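You operate a simulated robot arm through the tools that you are given. There is no shell and no other tool.

The job below is to be done with a simulated two-armed robot. You get a single attempt, and the scene is never put back.

Task
No light reaches the ruled plate: clear the rail, set the supply to 24 V, light the lamp.
Fine: stand the filter plate in the rack; leave the latch open and the supply on.

Only the result counts: the job must be done as asked and must still hold three seconds after the hand-in. Knocking over, shifting, dropping, spilling or breaking anything else fails it.

Robot
Two 7-joint arms with fingered hands on one trunk that stands fixed in place. Base frame: the origin is at the foot of the trunk, x ahead of it, y to its left, z up. Units: mm, degrees, N and s.
The left shoulder is at [60, 126, 1330], the right one opposite. With the tool pointing down near the work surface each hand reaches from about 100 to 700 mm from the base axis, measured 20 degrees to its own side. Payload 2.5 kg a hand.
The TCP of each hand is the grasp point between the finger pads, 30 mm short of the fingertips. In the tool frame z runs along the fingers and y along their closing line. The gripper opens to 104 mm; its body begins 35 mm behind the TCP. The gripper is a hand of 5 fingers: y runs from the thumb to the fingers, the wrist lies at [-15, -104, -178] in the tool frame, and closing takes about 1.5 s.
Orientation is that of the tool frame in the base frame, as [roll, pitch, yaw] about the fixed x, y, z axes, in that order (R = Rz(yaw) Ry(pitch) Rx(roll)). With the fingers straight down and the wrist toward the robot, the tool's x, y and z point along [0, 1, 0], [1, 0, 0] and [0, 0, -1] of the base frame.

Tools
- The arms move only by the tool jog_arm. It takes "left_plan", "right_plan" or both (then of equal length, played together; a hand with none holds still); each is a list that holds one entry, the list of rows, each a list of 6 numbers: the shift along the tool's x, y, z in mm, then the turn, a rotation vector about the tool's x, y, z in degrees. In form: [[[dx, dy, dz, ax, ay, az], ...]]. A call has 1 to 20 rows; each row shifts and turns the commanded pose from where the row before left it, along the tool's axes as they then stand. "left_hand" and "right_hand" are, for a hand that has rows, the opening, from 0 (shut) to 1 (fully open), set as the call begins (left out, the last holds). Each row takes 0.2 s and may step no farther than 50 mm and 8.6 degrees from the row before; otherwise, or with a gripper value out of range, the whole call is refused. A pose out of reach is approached as far as the arm can. The call stops where the force on the tool passes 40 N (or 10 N more than at its start, if that is more) or the arm is blocked; 0.2 s more then pass. The fingers move at their own pace (about 153 mm/s each) and stop on an object; they squeeze with about 23 N. The grip force told is the motor's: it shows also when the fingers shut on nothing. Time passes only in rows, and 0.2 s behind the last, so rows that do not move let the fingers close. The reply holds the time, the measured pose of the TCP, the force on the tool along the base axes, the opening and the grip force, in the units named above and with some noise, with the torque about the TCP (base axes, N m) and any sound that the robot's microphone picked up, and new pictures: "pictures" is both (left out), scene, wrist or none (wrist: the cameras of the hands that moved).
- Cameras (640 x 400 px; columns grow to the right, rows downward): "scene" is now at [121.6, -36, 1540.5]; the picture's right is [-0.40, -0.92, 0.00], its down [-0.53, 0.23, -0.82] and it looks along [0.75, -0.33, -0.57] (base axes); focal length 214 px, centre (320, 200). "left" rides on the left gripper at [-80, -78, -141] in its tool frame; the picture's right is [-0.78, -0.30, 0.56], its down [0.54, -0.78, 0.33] and it looks along [0.33, 0.56, 0.76] (tool axes); focal length 247 px, centre (320, 200). "right" rides on the right gripper at [80, -78, -141] in its tool frame; the picture's right is [-0.78, 0.30, -0.56], its down [-0.53, -0.78, 0.33] and it looks along [-0.33, 0.56, 0.76] (tool axes); focal length 247 px, centre (320, 200). There is no depth. A picture from a camera that has moved, and an enlarged one, comes with that camera's place and axes in the base frame and with its lens.
- move_column(by): slides the trunk up (or, below 0, down) by that many mm; the arms and the scene camera ride with it, the base frame stays. It gives what a move gives, with no picture.
- curl_fingers(index, middle, ring, little, thumb_bend, thumb_turn, hand): sets how far each is bent, from 0 (flat) to 100 (curled in); at 30 the hand is open as for a grip, at 70 the pads meet at the TCP. One left out holds its place. A second passes; each finger stops where it meets its share of the squeeze, and holds until it gets a number again. A gripper value or a shape takes the hand back. It gives what a move gives, with no picture; readings hold the bend of each and the force on index, middle, ring, little, thumb and palm. thumb_turn goes from beside the hand (0) to across from the fingers (100), as for a grip.
- grasp_type(shape, hand): the hand has 5 fingers and takes this shape, open, in about a second: jaw (thumb against the fingers, like two jaws); tri (thumb and two fingers); tip (a fingertip pinch); poke (one finger out to press); point (the index stretched); flat (the hand flat); cup (the hand cupped); fist (a fist). The gripper value then closes the fingers along that shape, each until it touches; the sizes above hold for jaw. It gives what a move gives, with no picture.
- aim_head(pan, tilt): turns the head with the scene camera to pan (to the left, within 86 degrees either way) and tilt (down, from -29 to 69), counted from straight ahead of the robot. It gives what a move gives, and a new picture of the scene camera.
- close_up(camera, box): a new picture of the part [left, top, right, bottom] of that camera's present view, enlarged. It takes no simulated time.
- hand_in(): hands the job in; it is judged then, once.

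Nothing tells you positions but the pictures and the camera data. Unless the task says otherwise, let go and move clear before handing in.

The tools are called after ">>>" by a JSON object that holds its "api" and its "payload". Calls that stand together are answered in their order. jog_arm: Moves the arms, as the interface text tells. Its arguments: {"type":"object","properties":{"left_plan":{"type":"array","items":{"type":"array","items":{"type":"array","items":{"type":"number"}}}},"left_hand":{"type":"number"},"right_plan":{"type":"array","items":{"type":"array","items":{"type":"array","items":{"type":"number"}}}},"right_hand":{"type":"number"},"pictures":{"type":"string","enum":["both","scene","wrist","none"]}},"required":[]} The other tools are called the same way: move_column (by) moves the trunk up or down; grasp_type (shape, hand) gives the hand a shape; curl_fingers (index, middle, ring, little, thumb_bend, thumb_turn, hand) moves the fingers one by one; aim_head (pan, tilt) turns the head that bears the scene camera; close_up (camera, box) takes an enlarged picture of a part of a camera's view; hand_in () hands the job in.

At the start:

```text
t: 0.0
left_tcp_pos: [533.6, -4.4, 1390.8]
left_ee_rot: [180.0, 0.0, 90.1]
left_force: [-1.2, -0.3, 0.2]
left_torque: [0.01, 0.0, 0.01]
left_opening: 103.7
left_grip_force: 0.0
left_shape: jaw
left_bend: [30.0, 30.0, 30.0, 30.0, 30.0, 98.0]
left_finger forces: [0.0, 0.0, 0.1, 0.1, 0.0, 0.0]
right_tcp_pos: [272.8, -274.9, 1421.6]
right_ee_rot: [179.6, -10.2, 96.7]
right_force: [-0.5, 0.2, -0.3]
right_torque: [-0.03, 0.0, 0.02]
right_opening: 103.5
right_grip_force: 0.1
right_shape: jaw
right_bend: [30.0, 30.0, 30.0, 30.0, 30.0, 98.0]
right_finger forces: [0.1, 0.0, 0.1, 0.0, 0.1, 0.0]
trunk travel left (down, up): [-725.0, 215.0]
head pan, tilt (commanded): [-23.5, 35.0]
```

scene: 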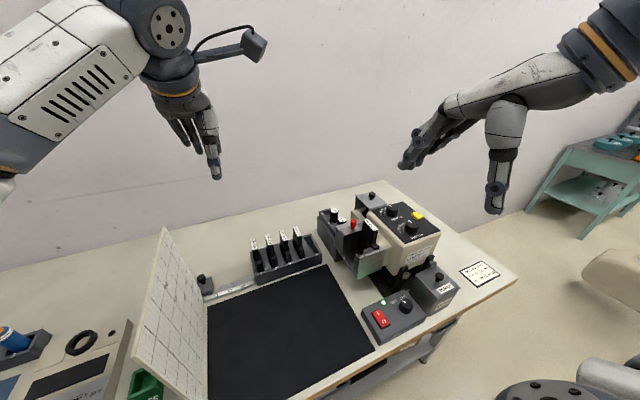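
right: 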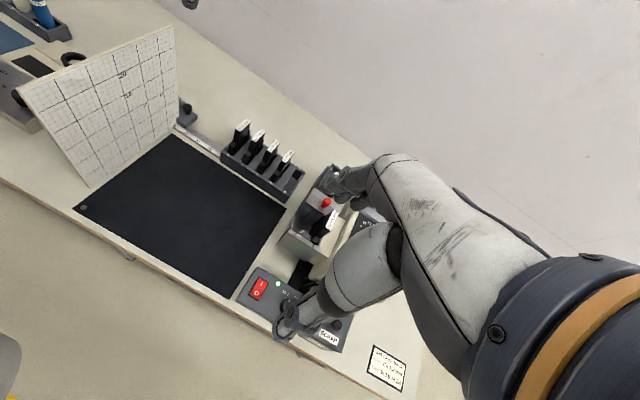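
left: 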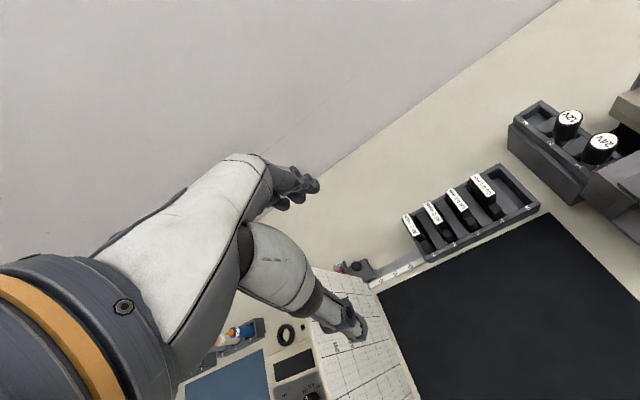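

I see a table with a ruled plate on the left, a rail with a holder and filter plate, a rack with slots, a supply unit and a lamp. I'll look closer at each before moving.

>>> {"api": "close_up", "payload": {"camera": "scene", "box": [300, 170, 460, 270]}}

>>> {"api": "close_up", "payload": {"camera": "scene", "box": [340, 250, 500, 350]}}

>>> {"api": "close_up", "payload": {"camera": "scene", "box": [190, 210, 350, 310]}}

>>> {"api": "close_up", "payload": {"camera": "left", "box": [380, 80, 640, 260]}}

>>> {"api": "close_up", "payload": {"camera": "right", "box": [200, 110, 440, 260]}}

>>> {"api": "close_up", "payload": {"camera": "right", "box": [220, 250, 420, 400]}}

```text
4.00 times, centred on (380, 220) of scene
camera zoom: at [121.6, -36.0, 1540.5], right [-0.4, -0.92, 0.0], down [-0.53, 0.23, -0.82], along [0.75, -0.33, -0.57], focal length 858 px, centre (80, 120)
```

zoom: 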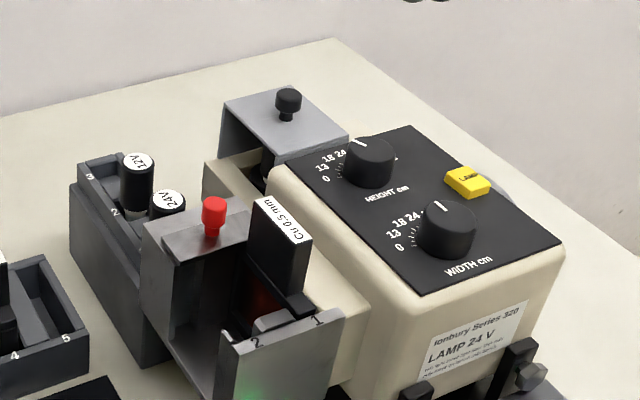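

```text
4.00 times, centred on (420, 300) of scene
camera zoom: at [121.6, -36.0, 1540.5], right [-0.4, -0.92, 0.0], down [-0.53, 0.23, -0.82], along [0.75, -0.33, -0.57], focal length 858 px, centre (-80, -200)
```

zoom: 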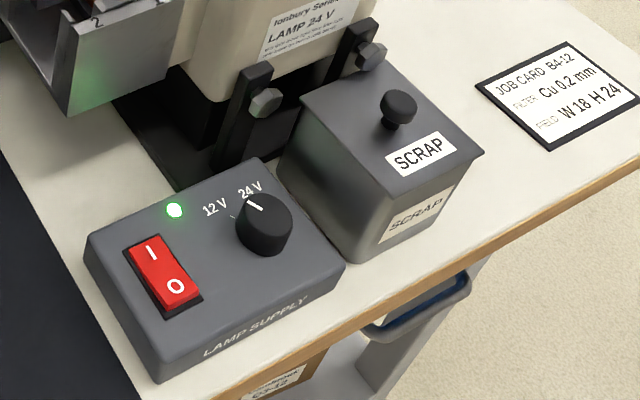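

```text
4.00 times, centred on (270, 260) of scene
camera zoom: at [121.6, -36.0, 1540.5], right [-0.4, -0.92, 0.0], down [-0.53, 0.23, -0.82], along [0.75, -0.33, -0.57], focal length 858 px, centre (520, -40)
```

zoom: 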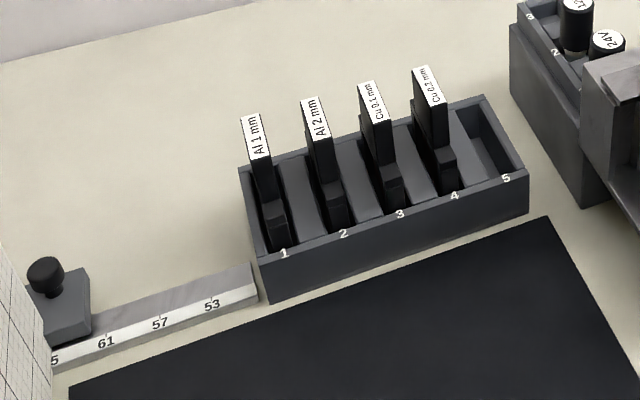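

```text
2.22 times, centred on (510, 170) of left
camera zoom: at [456.9, -83.7, 1532.7], right [-0.3, -0.78, -0.56], down [-0.78, 0.53, -0.33], along [0.55, 0.33, -0.76], focal length 549 px, centre (-102, 267)
```

zoom: 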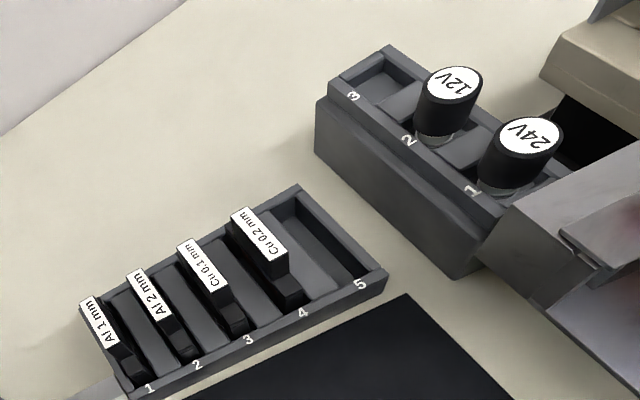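

```text
2.67 times, centred on (320, 185) of right
camera zoom: at [189.4, -229.9, 1573.7], right [0.39, -0.82, 0.41], down [-0.72, -0.55, -0.43], along [0.58, -0.13, -0.81], focal length 659 px, centre (320, 240)
```

zoom: 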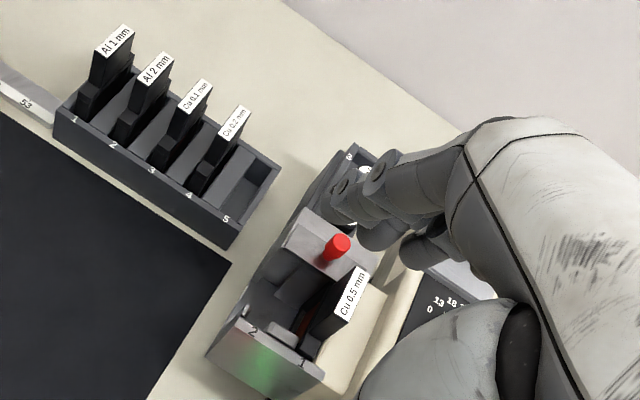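

```text
2.67 times, centred on (320, 325) of right
camera zoom: at [189.4, -229.9, 1573.7], right [0.39, -0.82, 0.41], down [-0.72, -0.55, -0.43], along [0.58, -0.13, -0.81], focal length 659 px, centre (320, -133)
```

zoom: 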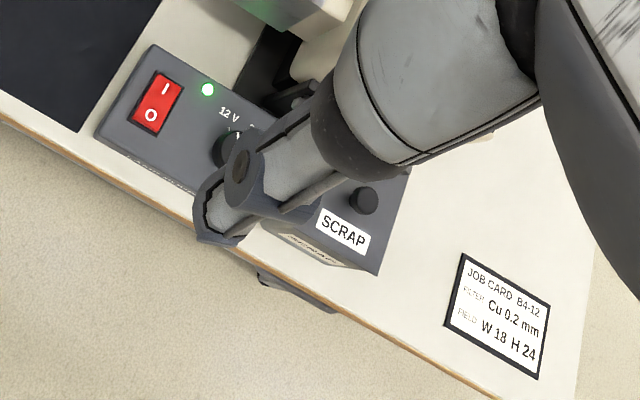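

The rail in front of the lamp holds a "Cu 0.5 mm" plate in slot 1, with a red knob beside it (likely the latch). The rack's slot 5 is free, and the supply has a rotary knob, a rocker and a scrap bin next to it. I'll zoom in harder on the key details.

>>> {"api": "close_up", "payload": {"camera": "scene", "box": [330, 200, 394, 240]}}

>>> {"api": "close_up", "payload": {"camera": "scene", "box": [340, 235, 404, 275]}}

>>> {"api": "close_up", "payload": {"camera": "scene", "box": [364, 290, 428, 330]}}

>>> {"api": "close_up", "payload": {"camera": "scene", "box": [376, 196, 440, 236]}}

>>> {"api": "close_up", "payload": {"camera": "scene", "box": [392, 220, 456, 260]}}

>>> {"api": "close_up", "payload": {"camera": "right", "box": [270, 170, 350, 270]}}

>>> {"api": "close_up", "payload": {"camera": "scene", "box": [300, 190, 364, 230]}}

>>> {"api": "close_up", "payload": {"camera": "left", "box": [480, 80, 640, 240]}}

```text
10.00 times, centred on (362, 220) of scene
camera zoom: at [121.6, -36.0, 1540.5], right [-0.4, -0.92, 0.0], down [-0.53, 0.23, -0.82], along [0.75, -0.33, -0.57], focal length 2145 px, centre (-100, 0)
```

zoom: 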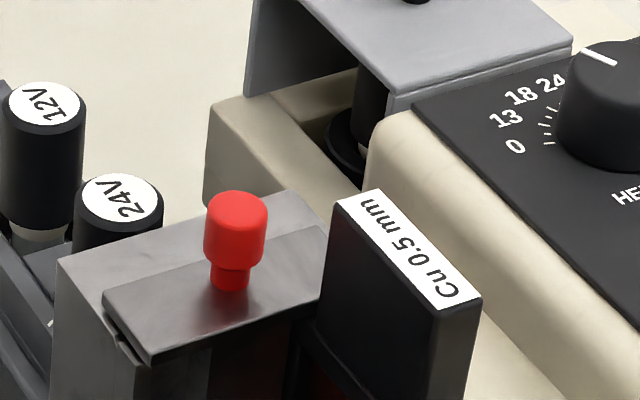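

```text
10.00 times, centred on (372, 255) of scene
camera zoom: at [121.6, -36.0, 1540.5], right [-0.4, -0.92, 0.0], down [-0.53, 0.23, -0.82], along [0.75, -0.33, -0.57], focal length 2145 px, centre (-200, -350)
```

zoom: 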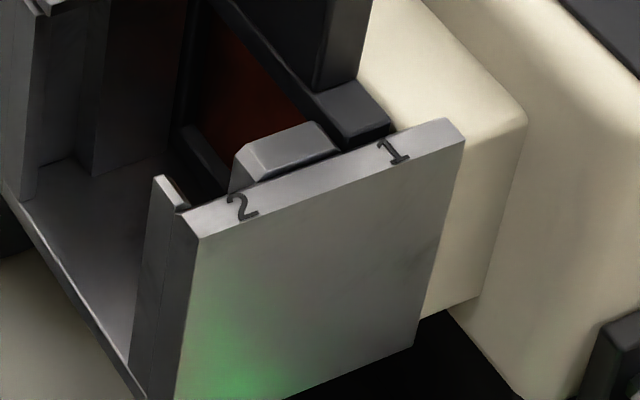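

```text
10.00 times, centred on (396, 310) of scene
camera zoom: at [121.6, -36.0, 1540.5], right [-0.4, -0.92, 0.0], down [-0.53, 0.23, -0.82], along [0.75, -0.33, -0.57], focal length 2145 px, centre (-440, -900)
```

zoom: 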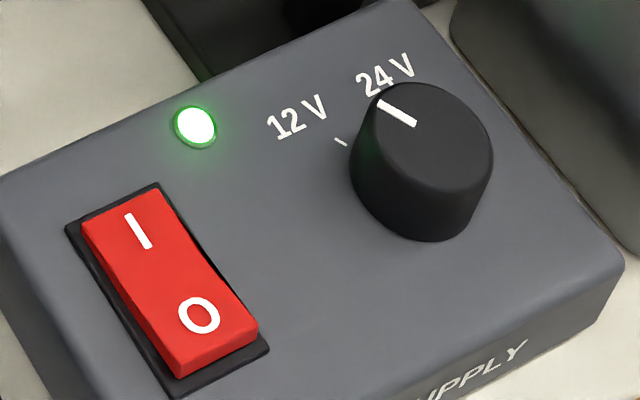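

```text
10.00 times, centred on (408, 216) of scene
camera zoom: at [121.6, -36.0, 1540.5], right [-0.4, -0.92, 0.0], down [-0.53, 0.23, -0.82], along [0.75, -0.33, -0.57], focal length 2145 px, centre (-560, 40)
```

zoom: 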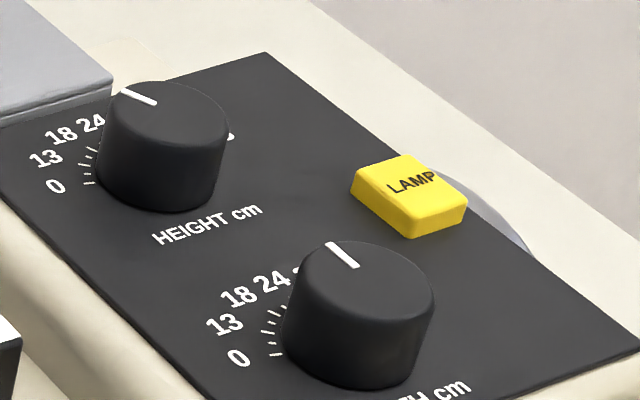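

```text
10.00 times, centred on (424, 240) of scene
camera zoom: at [121.6, -36.0, 1540.5], right [-0.4, -0.92, 0.0], down [-0.53, 0.23, -0.82], along [0.75, -0.33, -0.57], focal length 2145 px, centre (-720, -200)
```

zoom: 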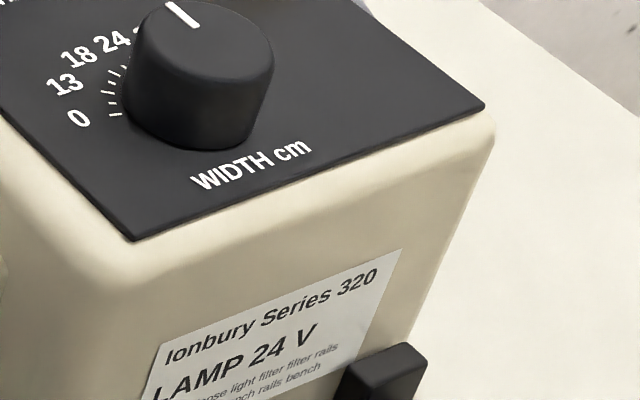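

```text
4.00 times, centred on (310, 220) of right
camera zoom: at [189.4, -229.9, 1573.7], right [0.39, -0.82, 0.41], down [-0.72, -0.55, -0.43], along [0.58, -0.13, -0.81], focal length 988 px, centre (360, 120)
```

zoom: 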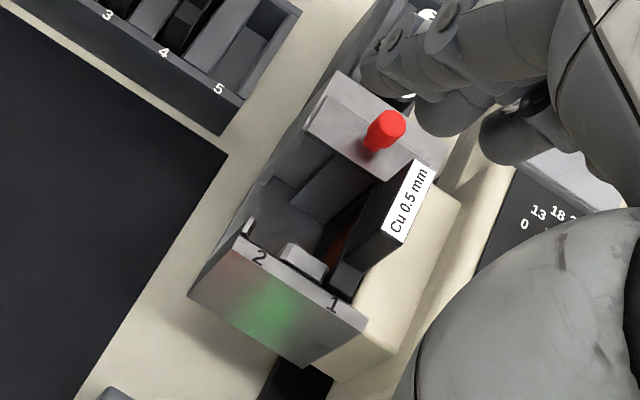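

```text
10.00 times, centred on (332, 210) of scene
camera zoom: at [121.6, -36.0, 1540.5], right [-0.4, -0.92, 0.0], down [-0.53, 0.23, -0.82], along [0.75, -0.33, -0.57], focal length 2145 px, centre (200, 100)
```

zoom: 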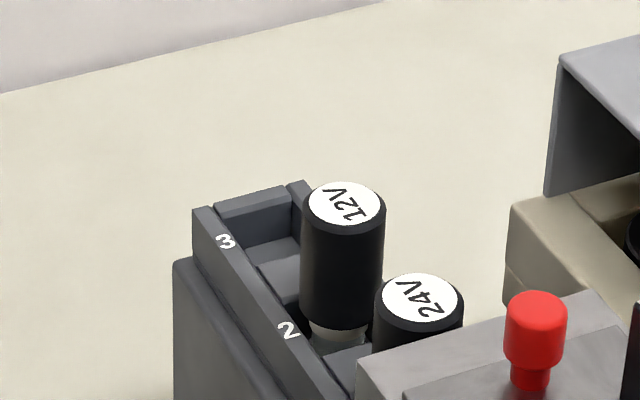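

```text
2.50 times, centred on (560, 160) of left
camera zoom: at [456.9, -83.7, 1532.7], right [-0.3, -0.78, -0.56], down [-0.78, 0.53, -0.33], along [0.55, 0.33, -0.76], focal length 617 px, centre (-280, 300)
```

zoom: 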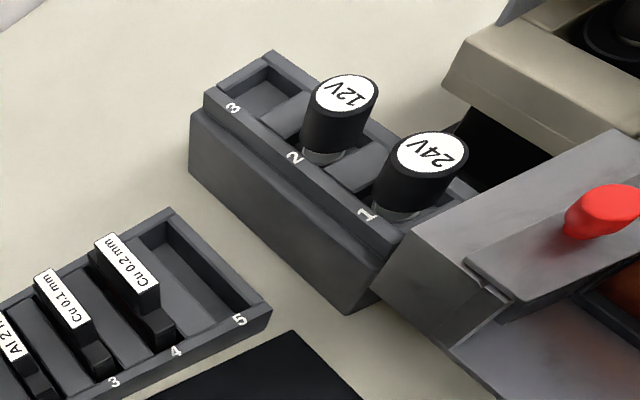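

The supply pointer seems to align with the 12 V tick, the red-knob slab looks like the latch holding the plate in slot 1, and the yellow LAMP button is on the housing top. To measure positions I'll take more zooms now, then raise the trunk for a vertical stereo baseline.

>>> {"api": "close_up", "payload": {"camera": "scene", "box": [245, 220, 341, 280]}}

>>> {"api": "close_up", "payload": {"camera": "scene", "box": [340, 205, 404, 245]}}

>>> {"api": "close_up", "payload": {"camera": "scene", "box": [345, 180, 409, 220]}}

>>> {"api": "move_column", "payload": {"by": 200}}

```text
6.67 times, centred on (293, 250) of scene
camera zoom: at [121.6, -36.0, 1540.5], right [-0.4, -0.92, 0.0], down [-0.53, 0.23, -0.82], along [0.75, -0.33, -0.57], focal length 1430 px, centre (500, -133)
```

zoom: 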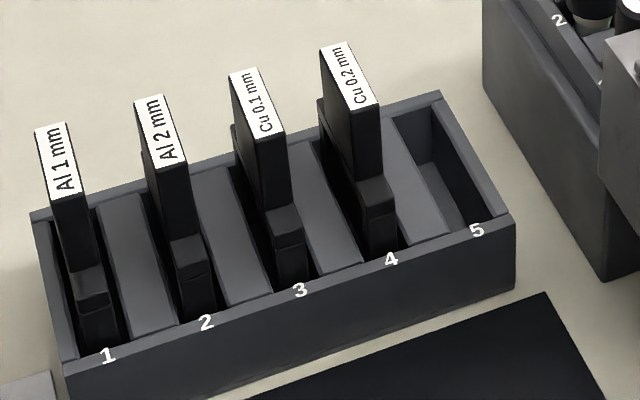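

```text
10.00 times, centred on (372, 225) of scene
camera zoom: at [121.6, -36.0, 1540.5], right [-0.4, -0.92, 0.0], down [-0.53, 0.23, -0.82], along [0.75, -0.33, -0.57], focal length 2145 px, centre (-200, -50)
```

zoom: 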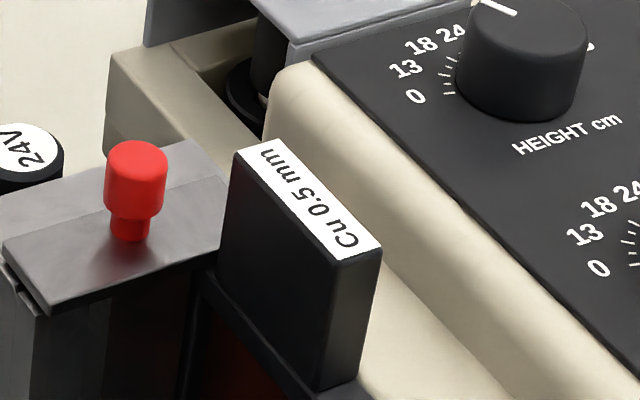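

```text
10.00 times, centred on (377, 200) of scene
camera zoom: at [121.6, -36.0, 1540.5], right [-0.4, -0.92, 0.0], down [-0.53, 0.23, -0.82], along [0.75, -0.33, -0.57], focal length 2145 px, centre (-250, 200)
```

zoom: 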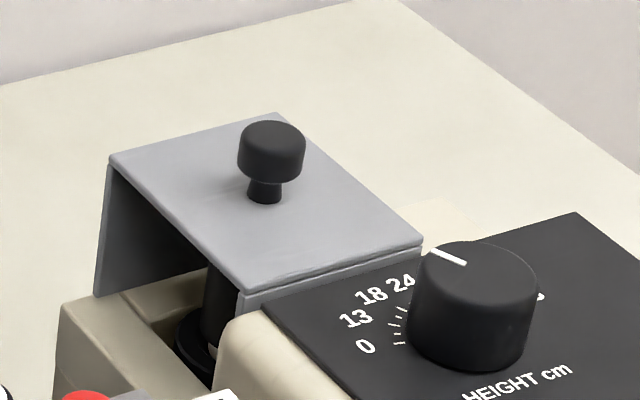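

```text
t: 2.2
left_tcp_pos: [534.0, -3.5, 1591.4]
left_ee_rot: [-180.0, 0.0, 90.1]
left_force: [-0.4, -0.4, -0.5]
left_torque: [-0.02, 0.0, 0.01]
left_opening: 103.5
left_grip_force: 0.0
left_shape: jaw
left_bend: [30.0, 30.0, 30.0, 30.0, 30.0, 98.0]
left_finger forces: [0.0, 0.0, 0.1, 0.1, 0.0, 0.0]
right_tcp_pos: [273.4, -273.2, 1621.7]
right_ee_rot: [179.8, -10.3, 96.7]
right_force: [-0.2, -0.5, 0.3]
right_torque: [0.03, 0.0, 0.0]
right_opening: 103.7
right_grip_force: 0.1
right_shape: jaw
right_bend: [30.0, 30.0, 30.0, 30.0, 30.0, 98.0]
right_finger forces: [0.1, 0.0, 0.0, 0.0, 0.0, 0.0]
trunk travel left (down, up): [-925.0, 15.0]
head pan, tilt (commanded): [-23.5, 35.0]
```

The trunk is up 200 mm with both arms clear. Now I take the matching views from the higher camera.

>>> {"api": "close_up", "payload": {"camera": "scene", "box": [0, 0, 640, 400]}}

>>> {"api": "close_up", "payload": {"camera": "scene", "box": [320, 240, 480, 340]}}

>>> {"api": "close_up", "payload": {"camera": "scene", "box": [340, 300, 500, 400]}}

>>> {"api": "close_up", "payload": {"camera": "scene", "box": [230, 270, 390, 370]}}

```text
1.00 times, centred on (320, 200) of scene (not enlarged: the box is as wide or as high as the picture)
camera zoom: at [121.7, -36.0, 1740.5], right [-0.4, -0.92, 0.0], down [-0.53, 0.23, -0.82], along [0.75, -0.33, -0.57], focal length 214 px, centre (320, 200)
```

zoom: 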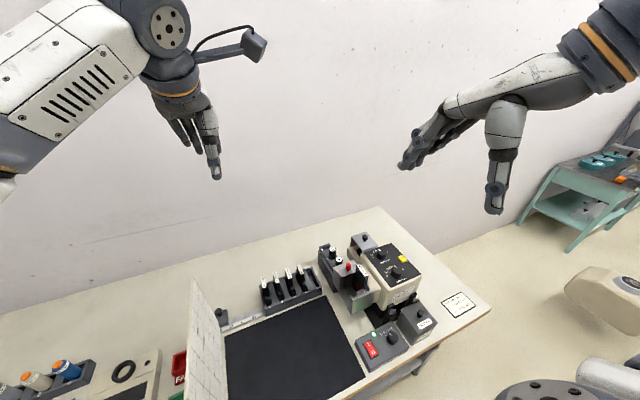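

```text
4.00 times, centred on (400, 290) of scene
camera zoom: at [121.7, -36.0, 1740.5], right [-0.4, -0.92, 0.0], down [-0.53, 0.23, -0.82], along [0.75, -0.33, -0.57], focal length 858 px, centre (0, -160)
```

zoom: 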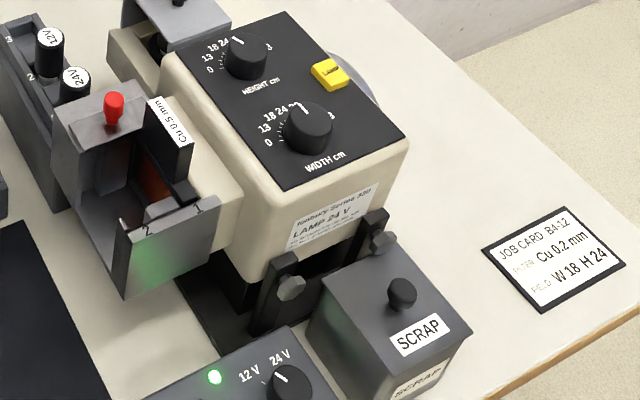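

```text
4.00 times, centred on (420, 350) of scene
camera zoom: at [121.7, -36.0, 1740.5], right [-0.4, -0.92, 0.0], down [-0.53, 0.23, -0.82], along [0.75, -0.33, -0.57], focal length 858 px, centre (-80, -400)
```

zoom: 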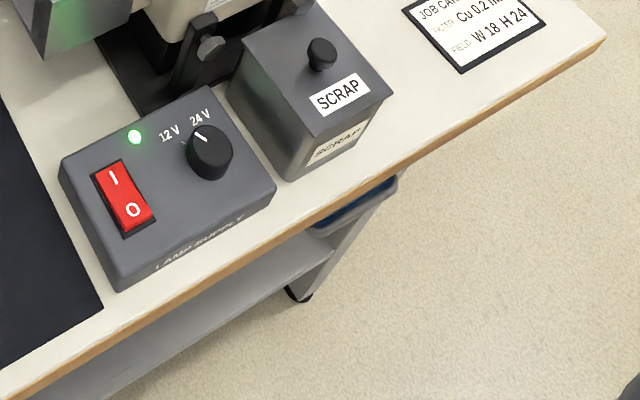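

```text
4.00 times, centred on (310, 320) of scene
camera zoom: at [121.7, -36.0, 1740.5], right [-0.4, -0.92, 0.0], down [-0.53, 0.23, -0.82], along [0.75, -0.33, -0.57], focal length 858 px, centre (360, -280)
```

zoom: 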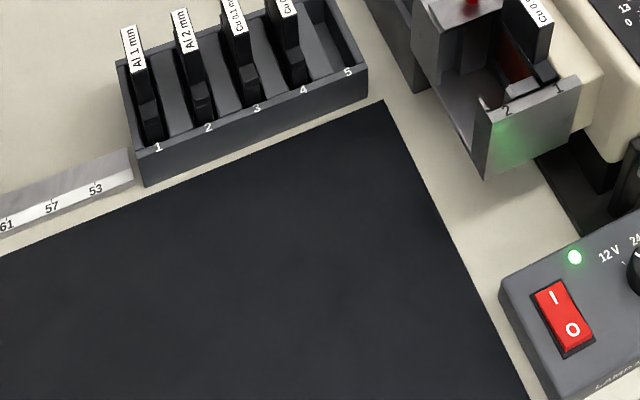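

From two camera heights I get: table at z≈895, red knob ≈(527,-321,1127), Cu 0.5 plate top ≈(473,-340,1146), LAMP button ≈(474,-513,1126), supply knob ≈(321,-385,967), rack front edge x≈588. Next, closer looks at the latch and the rack from this height.

>>> {"api": "close_up", "payload": {"camera": "scene", "box": [328, 255, 376, 285]}}

>>> {"api": "close_up", "payload": {"camera": "scene", "box": [340, 270, 388, 300]}}

>>> {"api": "close_up", "payload": {"camera": "scene", "box": [250, 260, 330, 310]}}

>>> {"api": "close_up", "payload": {"camera": "scene", "box": [360, 320, 424, 360]}}

>>> {"api": "close_up", "payload": {"camera": "scene", "box": [340, 225, 404, 265]}}

>>> {"api": "close_up", "payload": {"camera": "scene", "box": [372, 240, 436, 280]}}

>>> {"api": "close_up", "payload": {"camera": "left", "box": [0, 0, 640, 400]}}

>>> {"api": "close_up", "payload": {"camera": "right", "box": [0, 0, 640, 400]}}

```text
13.33 times, centred on (352, 270) of scene
camera zoom: at [121.7, -36.0, 1740.5], right [-0.4, -0.92, 0.0], down [-0.53, 0.23, -0.82], along [0.75, -0.33, -0.57], focal length 2860 px, centre (-107, -733)
```

zoom: 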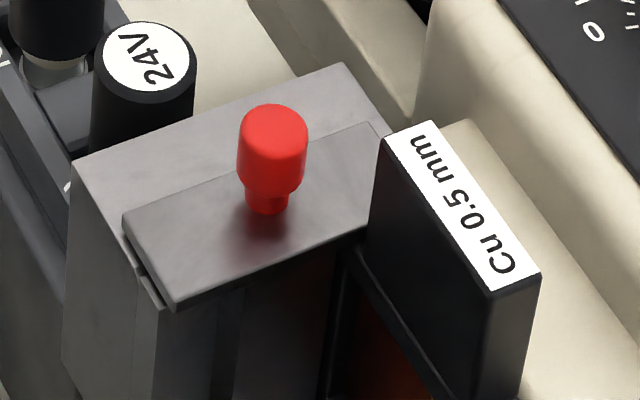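

```text
13.33 times, centred on (364, 285) of scene
camera zoom: at [121.7, -36.0, 1740.5], right [-0.4, -0.92, 0.0], down [-0.53, 0.23, -0.82], along [0.75, -0.33, -0.57], focal length 2860 px, centre (-267, -933)
```

zoom: 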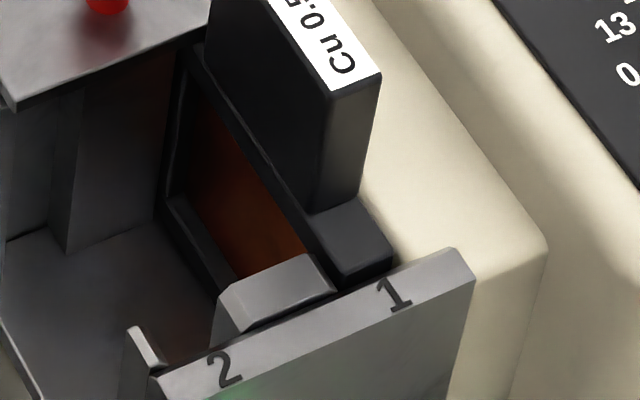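

```text
8.00 times, centred on (290, 285) of scene
camera zoom: at [121.7, -36.0, 1740.5], right [-0.4, -0.92, 0.0], down [-0.53, 0.23, -0.82], along [0.75, -0.33, -0.57], focal length 1716 px, centre (560, -480)
```

zoom: 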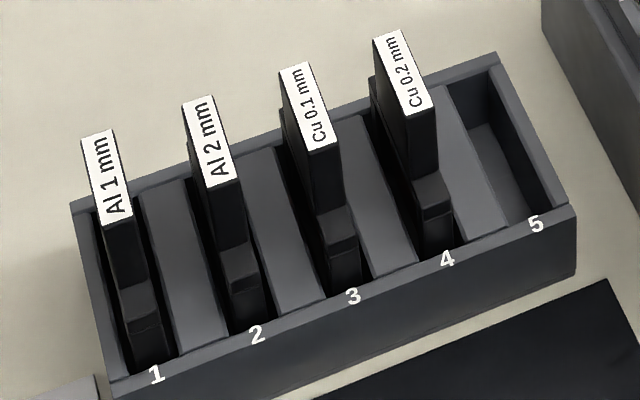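

```text
10.00 times, centred on (392, 340) of scene
camera zoom: at [121.7, -36.0, 1740.5], right [-0.4, -0.92, 0.0], down [-0.53, 0.23, -0.82], along [0.75, -0.33, -0.57], focal length 2145 px, centre (-400, -1200)
```

zoom: 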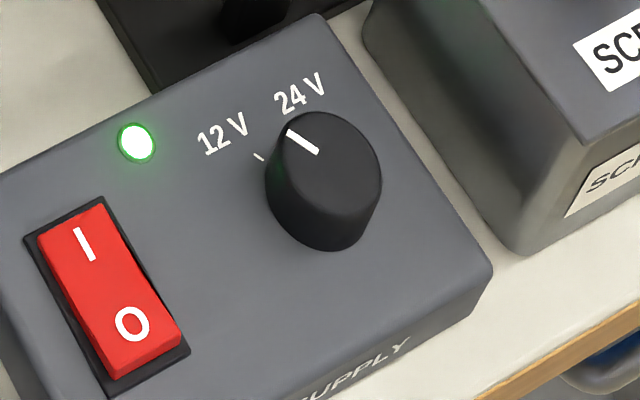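

```text
10.00 times, centred on (372, 245) of scene
camera zoom: at [121.7, -36.0, 1740.5], right [-0.4, -0.92, 0.0], down [-0.53, 0.23, -0.82], along [0.75, -0.33, -0.57], focal length 2145 px, centre (-200, -250)
```

zoom: 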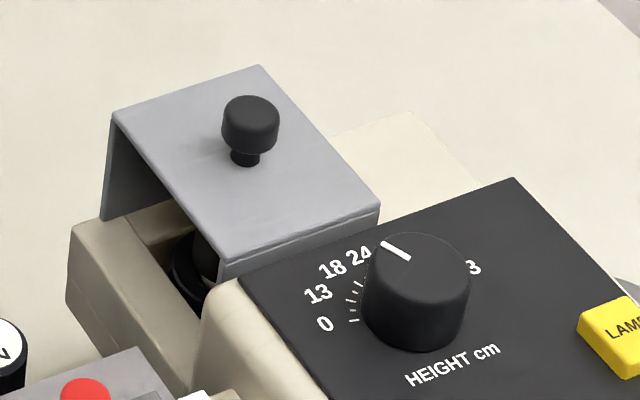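

```text
10.00 times, centred on (404, 260) of scene
camera zoom: at [121.7, -36.0, 1740.5], right [-0.4, -0.92, 0.0], down [-0.53, 0.23, -0.82], along [0.75, -0.33, -0.57], focal length 2145 px, centre (-520, -400)
```

zoom: 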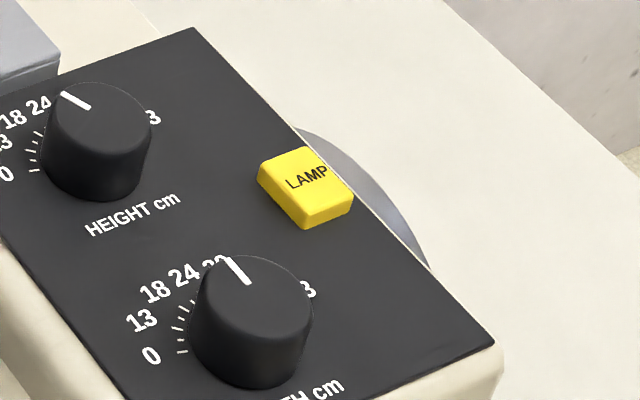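

```text
1.00 times, centred on (320, 200) of left (not enlarged: the box is as wide or as high as the picture)
camera zoom: at [457.0, -83.8, 1732.6], right [-0.3, -0.78, -0.56], down [-0.78, 0.53, -0.33], along [0.55, 0.33, -0.76], focal length 247 px, centre (320, 200)
```

zoom: 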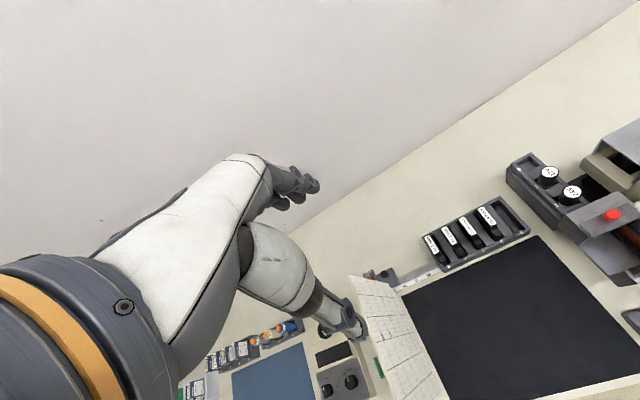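

```text
1.00 times, centred on (320, 200) of right (not enlarged: the box is as wide or as high as the picture)
camera zoom: at [189.5, -230.2, 1773.6], right [0.39, -0.82, 0.41], down [-0.71, -0.55, -0.43], along [0.58, -0.13, -0.81], focal length 247 px, centre (320, 200)
```

zoom: 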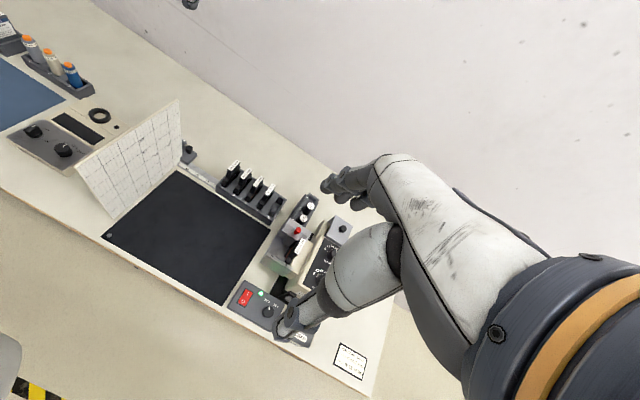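

The latch slab spans x≈503–533, y≈-281…-358 at z≈1101, overhanging both slots' rear shoulders, with about 22 mm of bare wall top behind it, so it probably slides back (+x). I'll return the trunk and bring the right hand above the rail with the palm turned (yaw 180) so it closes along y.

>>> {"api": "move_column", "payload": {"by": -200}}

>>> {"api": "jog_arm", "payload": {"right_plan": [[[0, 20, 0, 0, -5.1, 0], [0, 30, 0, 0, -5.1, 0], [0, 30, 0, 0, 0, -8.3], [0, 30, 0, 0, 0, -8.3], [10, 30, 0, 0, 0, -8.3], [10, 20, 0, 0, 0, -8.3], [10, 10, 0, 0, 0, -8.3], [0, 0, 0, 0, 0, -8.3], [0, 0, 0, 0, 0, -8.3], [0, 0, 0, 0, 0, -8.3], [0, 0, 0, 0, 0, -8.3], [0, 0, 0, 0, 0, -8.3]]]}}

```text
t: 4.3
left_tcp_pos: [533.5, -4.3, 1389.8]
left_ee_rot: [-179.9, 0.0, 90.1]
left_force: [0.4, 0.4, -0.8]
left_torque: [0.02, 0.01, 0.02]
left_opening: 103.7
left_grip_force: 0.1
left_shape: jaw
left_bend: [30.0, 30.0, 30.0, 30.0, 30.0, 98.0]
left_finger forces: [0.0, 0.0, 0.0, 0.0, 0.0, 0.0]
right_tcp_pos: [274.8, -274.3, 1421.0]
right_ee_rot: [179.7, -10.2, 96.8]
right_force: [-0.9, 0.0, 0.5]
right_torque: [0.0, -0.02, 0.0]
right_opening: 103.7
right_grip_force: 0.2
right_shape: jaw
right_bend: [30.0, 30.0, 30.0, 30.0, 30.0, 98.0]
right_finger forces: [0.0, 0.0, 0.1, 0.1, 0.0, 0.0]
trunk travel left (down, up): [-725.0, 215.0]
head pan, tilt (commanded): [-23.5, 35.0]
```

```text
t: 5.0
left_tcp_pos: [533.7, -4.5, 1390.6]
left_ee_rot: [-179.9, -0.1, 90.2]
left_force: [0.4, 0.4, 0.1]
left_torque: [0.01, -0.01, -0.02]
left_opening: 103.5
left_grip_force: 0.1
left_shape: jaw
left_bend: [30.0, 30.0, 30.0, 30.0, 30.0, 98.0]
left_finger forces: [0.0, 0.1, 0.1, 0.1, 0.0, 0.0]
right_tcp_pos: [331.7, -268.6, 1408.6]
right_ee_rot: [178.3, -8.9, 101.2]
right_force: [-0.3, -0.5, -0.2]
right_torque: [0.05, 0.01, -0.03]
right_opening: 103.8
right_grip_force: 0.0
right_shape: jaw
right_bend: [30.0, 30.0, 30.0, 30.0, 30.0, 98.0]
right_finger forces: [0.1, 0.0, 0.0, 0.0, 0.0, 0.1]
trunk travel left (down, up): [-725.0, 215.0]
head pan, tilt (commanded): [-23.5, 35.0]
stopped in row 3 (right hand): the arm was blocked; the commanded pose is now the measured one
camera scene: at [121.8, -36.0, 1540.5], right [-0.4, -0.92, 0.0], down [-0.53, 0.23, -0.82], along [0.75, -0.33, -0.57], focal length 214 px, centre (320, 200)
camera right: at [240.3, -228.2, 1557.0], right [0.44, -0.78, 0.44], down [-0.66, -0.61, -0.43], along [0.61, -0.1, -0.79], focal length 247 px, centre (320, 200)
```

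scene: 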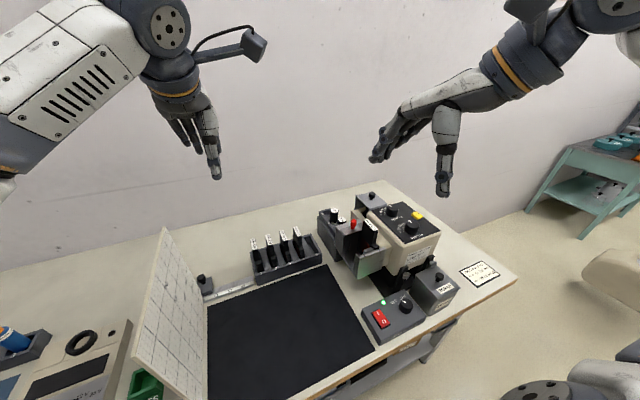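
right: 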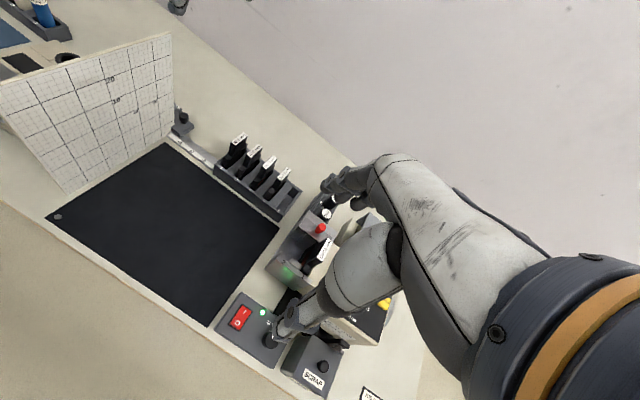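

The arm was blocked early, likely near a joint limit while close and high. I'll move forward and lower first, fix the tilt, then rotate.

>>> {"api": "jog_arm", "payload": {"right_plan": [[[0, 20, 10, 0, 0, 0], [0, 25, 15, 0, 0, 0], [0, 25, 15, 0, 0, 0], [0, 25, 15, 0, 0, 0], [0, 25, 15, 0, 0, 0]]], "pictures": "none"}}

```text
t: 6.2
left_tcp_pos: [534.2, -3.2, 1389.8]
left_ee_rot: [-179.8, 0.1, 90.1]
left_force: [-0.4, 0.3, 1.0]
left_torque: [0.02, 0.01, -0.02]
left_opening: 103.7
left_grip_force: 0.1
left_shape: jaw
left_bend: [30.0, 30.0, 30.0, 30.0, 30.0, 98.0]
left_finger forces: [0.0, 0.1, 0.0, 0.0, 0.0, 0.1]
right_tcp_pos: [450.2, -235.4, 1344.3]
right_ee_rot: [178.3, -8.7, 101.1]
right_force: [-0.3, 1.0, 0.1]
right_torque: [0.01, 0.01, 0.0]
right_opening: 103.5
right_grip_force: 0.0
right_shape: jaw
right_bend: [30.0, 30.0, 30.0, 30.0, 30.0, 98.0]
right_finger forces: [0.1, 0.1, 0.1, 0.0, 0.1, 0.0]
trunk travel left (down, up): [-725.0, 215.0]
head pan, tilt (commanded): [-23.5, 35.0]
```

Moved fine to (450,-235,1344). Now shift right and correct tilt, then try turning.

>>> {"api": "jog_arm", "payload": {"right_plan": [[[-25, 0, 0, 0, -4.3, 0], [-25, 0, 0, 1.7, -4.3, 0], [-25, 0, 0, 0, 0, 0], [-25, 0, 0, 0, 0, 0]]], "pictures": "none"}}

>>> {"api": "jog_arm", "payload": {"right_plan": [[[0, 0, 0, 0, 0, -5], [0, 0, 0, 0, 0, -5], [0, 0, 0, 0, 0, -5], [0, 0, 0, 0, 0, -5]]]}}

```text
t: 7.2
left_tcp_pos: [533.3, -5.6, 1391.0]
left_ee_rot: [-179.9, 0.0, 90.1]
left_force: [-0.4, -0.3, 0.0]
left_torque: [-0.02, 0.0, -0.03]
left_opening: 103.6
left_grip_force: 0.1
left_shape: jaw
left_bend: [30.0, 30.0, 30.0, 30.0, 30.0, 98.0]
left_finger forces: [0.0, 0.1, 0.0, 0.1, 0.0, 0.1]
right_tcp_pos: [468.3, -334.5, 1335.6]
right_ee_rot: [-179.8, -0.3, 101.0]
right_force: [-0.3, 0.1, -0.2]
right_torque: [0.06, 0.0, -0.02]
right_opening: 103.9
right_grip_force: 0.1
right_shape: jaw
right_bend: [30.0, 30.0, 30.0, 30.0, 30.0, 98.0]
right_finger forces: [0.1, 0.0, 0.0, 0.1, 0.1, 0.0]
trunk travel left (down, up): [-725.0, 215.0]
head pan, tilt (commanded): [-23.5, 35.0]
```

```text
t: 8.2
left_tcp_pos: [533.4, -3.8, 1390.7]
left_ee_rot: [-179.9, 0.0, 90.0]
left_force: [-0.8, 0.3, -0.5]
left_torque: [0.02, -0.01, 0.02]
left_opening: 103.5
left_grip_force: 0.0
left_shape: jaw
left_bend: [30.0, 30.0, 30.0, 30.0, 30.0, 98.0]
left_finger forces: [0.1, 0.1, 0.0, 0.0, 0.0, 0.0]
right_tcp_pos: [431.5, -235.6, 1332.4]
right_ee_rot: [179.9, -0.1, 120.8]
right_force: [-0.3, 0.1, 0.0]
right_torque: [0.02, 0.01, -0.01]
right_opening: 104.0
right_grip_force: 0.0
right_shape: jaw
right_bend: [30.0, 30.0, 30.0, 30.0, 30.0, 98.0]
right_finger forces: [0.2, 0.1, 0.0, 0.0, 0.0, 0.0]
right hand out of reach, approached as far as the arm can: row 1, 2, 3, 4
trunk travel left (down, up): [-725.0, 215.0]
head pan, tilt (commanded): [-23.5, 35.0]
camera scene: at [121.2, -35.6, 1540.6], right [-0.4, -0.92, 0.0], down [-0.53, 0.23, -0.82], along [0.75, -0.33, -0.57], focal length 214 px, centre (320, 200)
camera right: at [323.5, -208.1, 1472.2], right [0.65, -0.52, 0.56], down [-0.39, -0.86, -0.34], along [0.65, 0.0, -0.76], focal length 247 px, centre (320, 200)
```

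scene: 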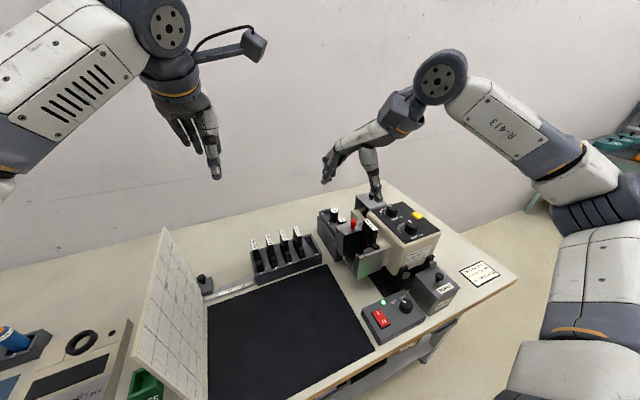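
right: 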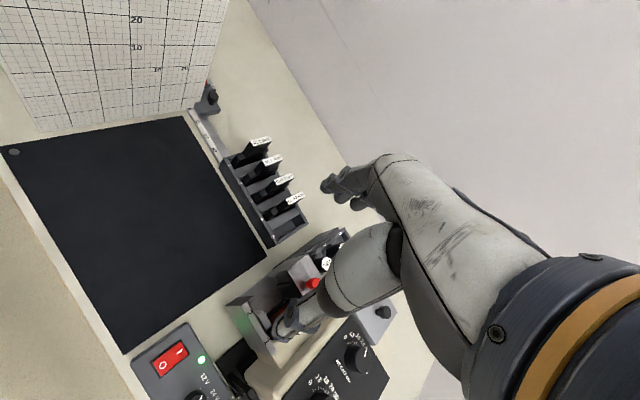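

Yaw beyond ~100° is not reachable at this height, since the wrist sits above the shoulder. I'll raise the trunk to give the arm better geometry, bring the hand lower relative to it, and test again.

>>> {"api": "move_column", "payload": {"by": 200}}

>>> {"api": "jog_arm", "payload": {"right_plan": [[[0, 0, 40, 0, 0, 0], [0, 0, 40, 0, 0, 0], [0, 0, 40, 0, 0, 0], [0, 0, 40, 0, 0, 0], [0, 0, 40, 0, 0, 0]]]}}

```text
t: 10.4
left_tcp_pos: [532.2, -4.2, 1590.5]
left_ee_rot: [-179.9, 0.0, 90.1]
left_force: [0.1, 0.0, -0.1]
left_torque: [0.01, 0.01, -0.01]
left_opening: 103.5
left_grip_force: 0.1
left_shape: jaw
left_bend: [30.0, 30.0, 30.0, 30.0, 30.0, 98.0]
left_finger forces: [0.0, 0.0, 0.1, 0.0, 0.1, 0.1]
right_tcp_pos: [431.4, -235.8, 1532.0]
right_ee_rot: [179.8, -0.3, 120.6]
right_force: [0.3, 0.2, 0.6]
right_torque: [0.02, -0.01, 0.01]
right_opening: 103.6
right_grip_force: 0.0
right_shape: jaw
right_bend: [30.0, 30.0, 30.0, 30.0, 30.0, 98.0]
right_finger forces: [0.0, 0.0, 0.0, 0.0, 0.1, 0.0]
trunk travel left (down, up): [-925.0, 15.0]
head pan, tilt (commanded): [-23.5, 35.0]
```

```text
t: 11.6
left_tcp_pos: [534.2, -4.1, 1590.3]
left_ee_rot: [-179.9, 0.0, 90.2]
left_force: [-0.3, 0.1, 0.2]
left_torque: [-0.07, 0.0, -0.03]
left_opening: 103.4
left_grip_force: 0.0
left_shape: jaw
left_bend: [30.0, 30.0, 30.0, 30.0, 30.0, 98.0]
left_finger forces: [0.1, 0.0, 0.0, 0.1, 0.0, 0.0]
right_tcp_pos: [433.8, -236.2, 1334.0]
right_ee_rot: [179.8, -0.1, 120.8]
right_force: [-0.1, -0.8, -1.3]
right_torque: [0.0, -0.05, -0.01]
right_opening: 103.9
right_grip_force: 0.1
right_shape: jaw
right_bend: [30.0, 30.0, 30.0, 30.0, 30.0, 98.0]
right_finger forces: [0.0, 0.0, 0.1, 0.1, 0.0, 0.1]
trunk travel left (down, up): [-925.0, 15.0]
head pan, tilt (commanded): [-23.5, 35.0]
camera scene: at [122.2, -35.9, 1740.5], right [-0.4, -0.92, 0.0], down [-0.53, 0.23, -0.82], along [0.75, -0.33, -0.57], focal length 214 px, centre (320, 200)
camera right: at [326.5, -207.3, 1473.5], right [0.65, -0.52, 0.56], down [-0.39, -0.86, -0.34], along [0.65, 0.0, -0.76], focal length 247 px, centre (320, 200)
```

scene: 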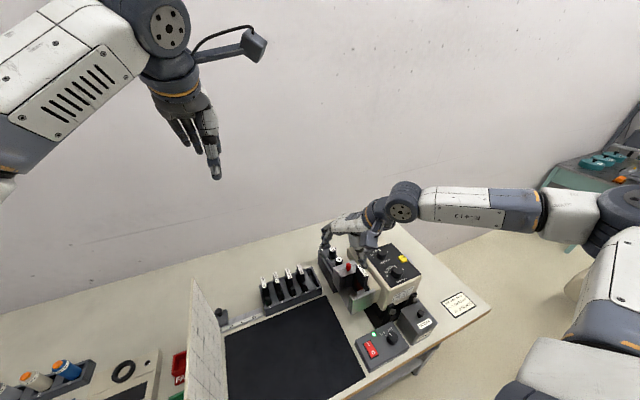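
right: 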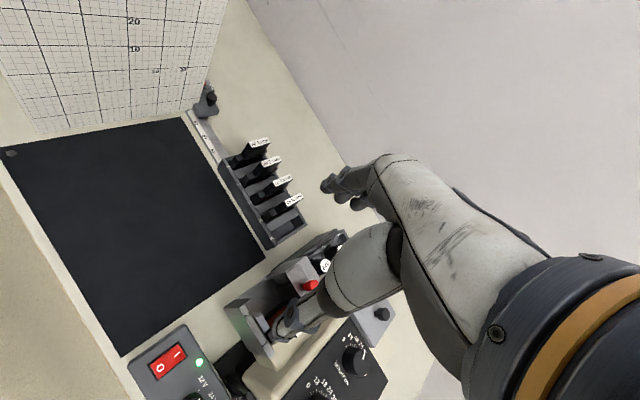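

Better geometry now. I test turning further toward yaw 180 here.

>>> {"api": "jog_arm", "payload": {"right_plan": [[[0, 0, 0, 0, 0, -6], [0, 0, 0, 0, 0, -6], [0, 0, 0, 0, 0, -6], [0, 0, 0, 0, 0, -6], [0, 0, 0, 0, 0, -6]]], "pictures": "none"}}

```text
t: 12.8
left_tcp_pos: [533.3, -4.3, 1590.4]
left_ee_rot: [-179.8, -0.1, 90.1]
left_force: [-0.1, -0.4, -0.3]
left_torque: [-0.02, -0.01, -0.01]
left_opening: 103.5
left_grip_force: 0.1
left_shape: jaw
left_bend: [30.0, 30.0, 30.0, 30.0, 30.0, 98.0]
left_finger forces: [0.1, 0.0, 0.0, 0.0, 0.1, 0.0]
right_tcp_pos: [421.3, -203.1, 1331.2]
right_ee_rot: [-179.8, 1.5, 128.8]
right_force: [0.3, -0.4, -0.3]
right_torque: [0.0, 0.02, -0.02]
right_opening: 103.9
right_grip_force: 0.1
right_shape: jaw
right_bend: [30.0, 30.0, 30.0, 30.0, 30.0, 98.0]
right_finger forces: [0.0, 0.1, 0.0, 0.1, 0.0, 0.0]
right hand out of reach, approached as far as the arm can: row 1, 2, 3, 4, 5
trunk travel left (down, up): [-925.0, 15.0]
head pan, tilt (commanded): [-23.5, 35.0]
```

That direction is limited. I'll rotate the other way (yaw toward 0) to see how far it goes.

>>> {"api": "jog_arm", "payload": {"right_plan": [[[0, 0, -10, 0, 0, 8], [0, 0, -10, 0, 0, 8], [0, 0, -10, 0, 0, 8], [0, 0, 0, 0, 0, 8], [0, 0, 0, 0, 0, 8], [0, 0, 0, 0, 0, 8], [0, 0, 0, 0, 0, 8], [0, 0, 0, 0, 0, 8]]], "pictures": "none"}}

>>> {"api": "jog_arm", "payload": {"right_plan": [[[0, 0, 0, 0, 0, 8], [0, 0, 0, 0, 0, 8], [0, 0, 0, 0, 0, 8], [0, 0, 0, 0, 0, 8], [0, 0, 0, 0, 0, 8]]]}}

```text
t: 14.6
left_tcp_pos: [533.6, -3.7, 1589.9]
left_ee_rot: [-179.9, 0.1, 90.2]
left_force: [0.6, 0.1, 0.0]
left_torque: [0.0, -0.01, 0.0]
left_opening: 103.5
left_grip_force: 0.1
left_shape: jaw
left_bend: [30.0, 30.0, 30.0, 30.0, 30.0, 98.0]
left_finger forces: [0.0, 0.0, 0.0, 0.0, 0.1, 0.0]
right_tcp_pos: [421.0, -202.1, 1362.4]
right_ee_rot: [179.3, 0.5, 66.6]
right_force: [0.2, 1.0, 0.6]
right_torque: [0.0, 0.03, 0.01]
right_opening: 104.0
right_grip_force: 0.1
right_shape: jaw
right_bend: [30.0, 30.0, 30.0, 30.0, 30.0, 98.0]
right_finger forces: [0.0, 0.0, 0.1, 0.0, 0.1, 0.0]
trunk travel left (down, up): [-925.0, 15.0]
head pan, tilt (commanded): [-23.5, 35.0]
```

```text
t: 15.8
left_tcp_pos: [533.8, -4.6, 1590.6]
left_ee_rot: [-179.8, 0.0, 90.1]
left_force: [0.1, 0.5, -0.1]
left_torque: [0.02, 0.0, -0.02]
left_opening: 103.4
left_grip_force: 0.0
left_shape: jaw
left_bend: [30.0, 30.0, 30.0, 30.0, 30.0, 98.0]
left_finger forces: [0.1, 0.0, 0.1, 0.0, 0.0, 0.0]
right_tcp_pos: [419.4, -202.1, 1361.9]
right_ee_rot: [179.2, -0.1, 26.7]
right_force: [0.8, 0.5, 1.1]
right_torque: [-0.02, 0.01, 0.03]
right_opening: 103.8
right_grip_force: 0.0
right_shape: jaw
right_bend: [30.0, 30.0, 30.0, 30.0, 30.0, 98.0]
right_finger forces: [0.1, 0.0, 0.0, 0.0, 0.1, 0.1]
trunk travel left (down, up): [-925.0, 15.0]
head pan, tilt (commanded): [-23.5, 35.0]
camera scene: at [121.9, -36.1, 1740.5], right [-0.4, -0.92, 0.0], down [-0.53, 0.23, -0.82], along [0.75, -0.33, -0.57], focal length 214 px, centre (320, 200)
camera right: at [456.6, -95.9, 1501.3], right [-0.57, -0.61, 0.56], down [-0.82, 0.45, -0.34], along [-0.04, -0.66, -0.75], focal length 247 px, centre (320, 200)
```

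scene: 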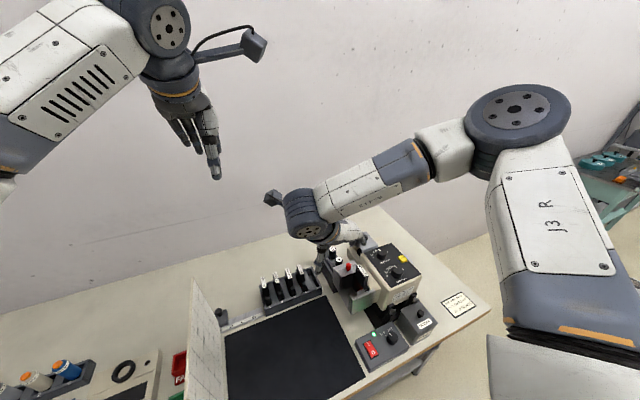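
right: 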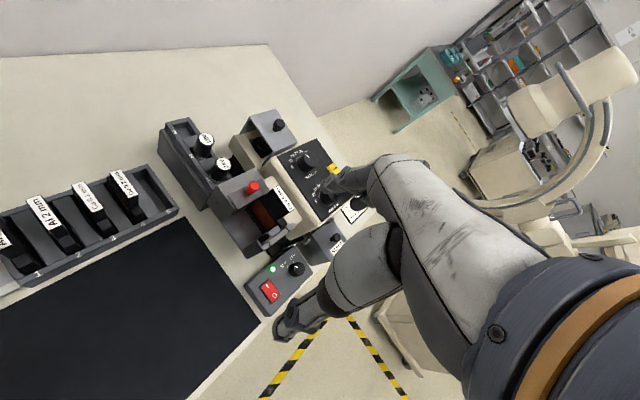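

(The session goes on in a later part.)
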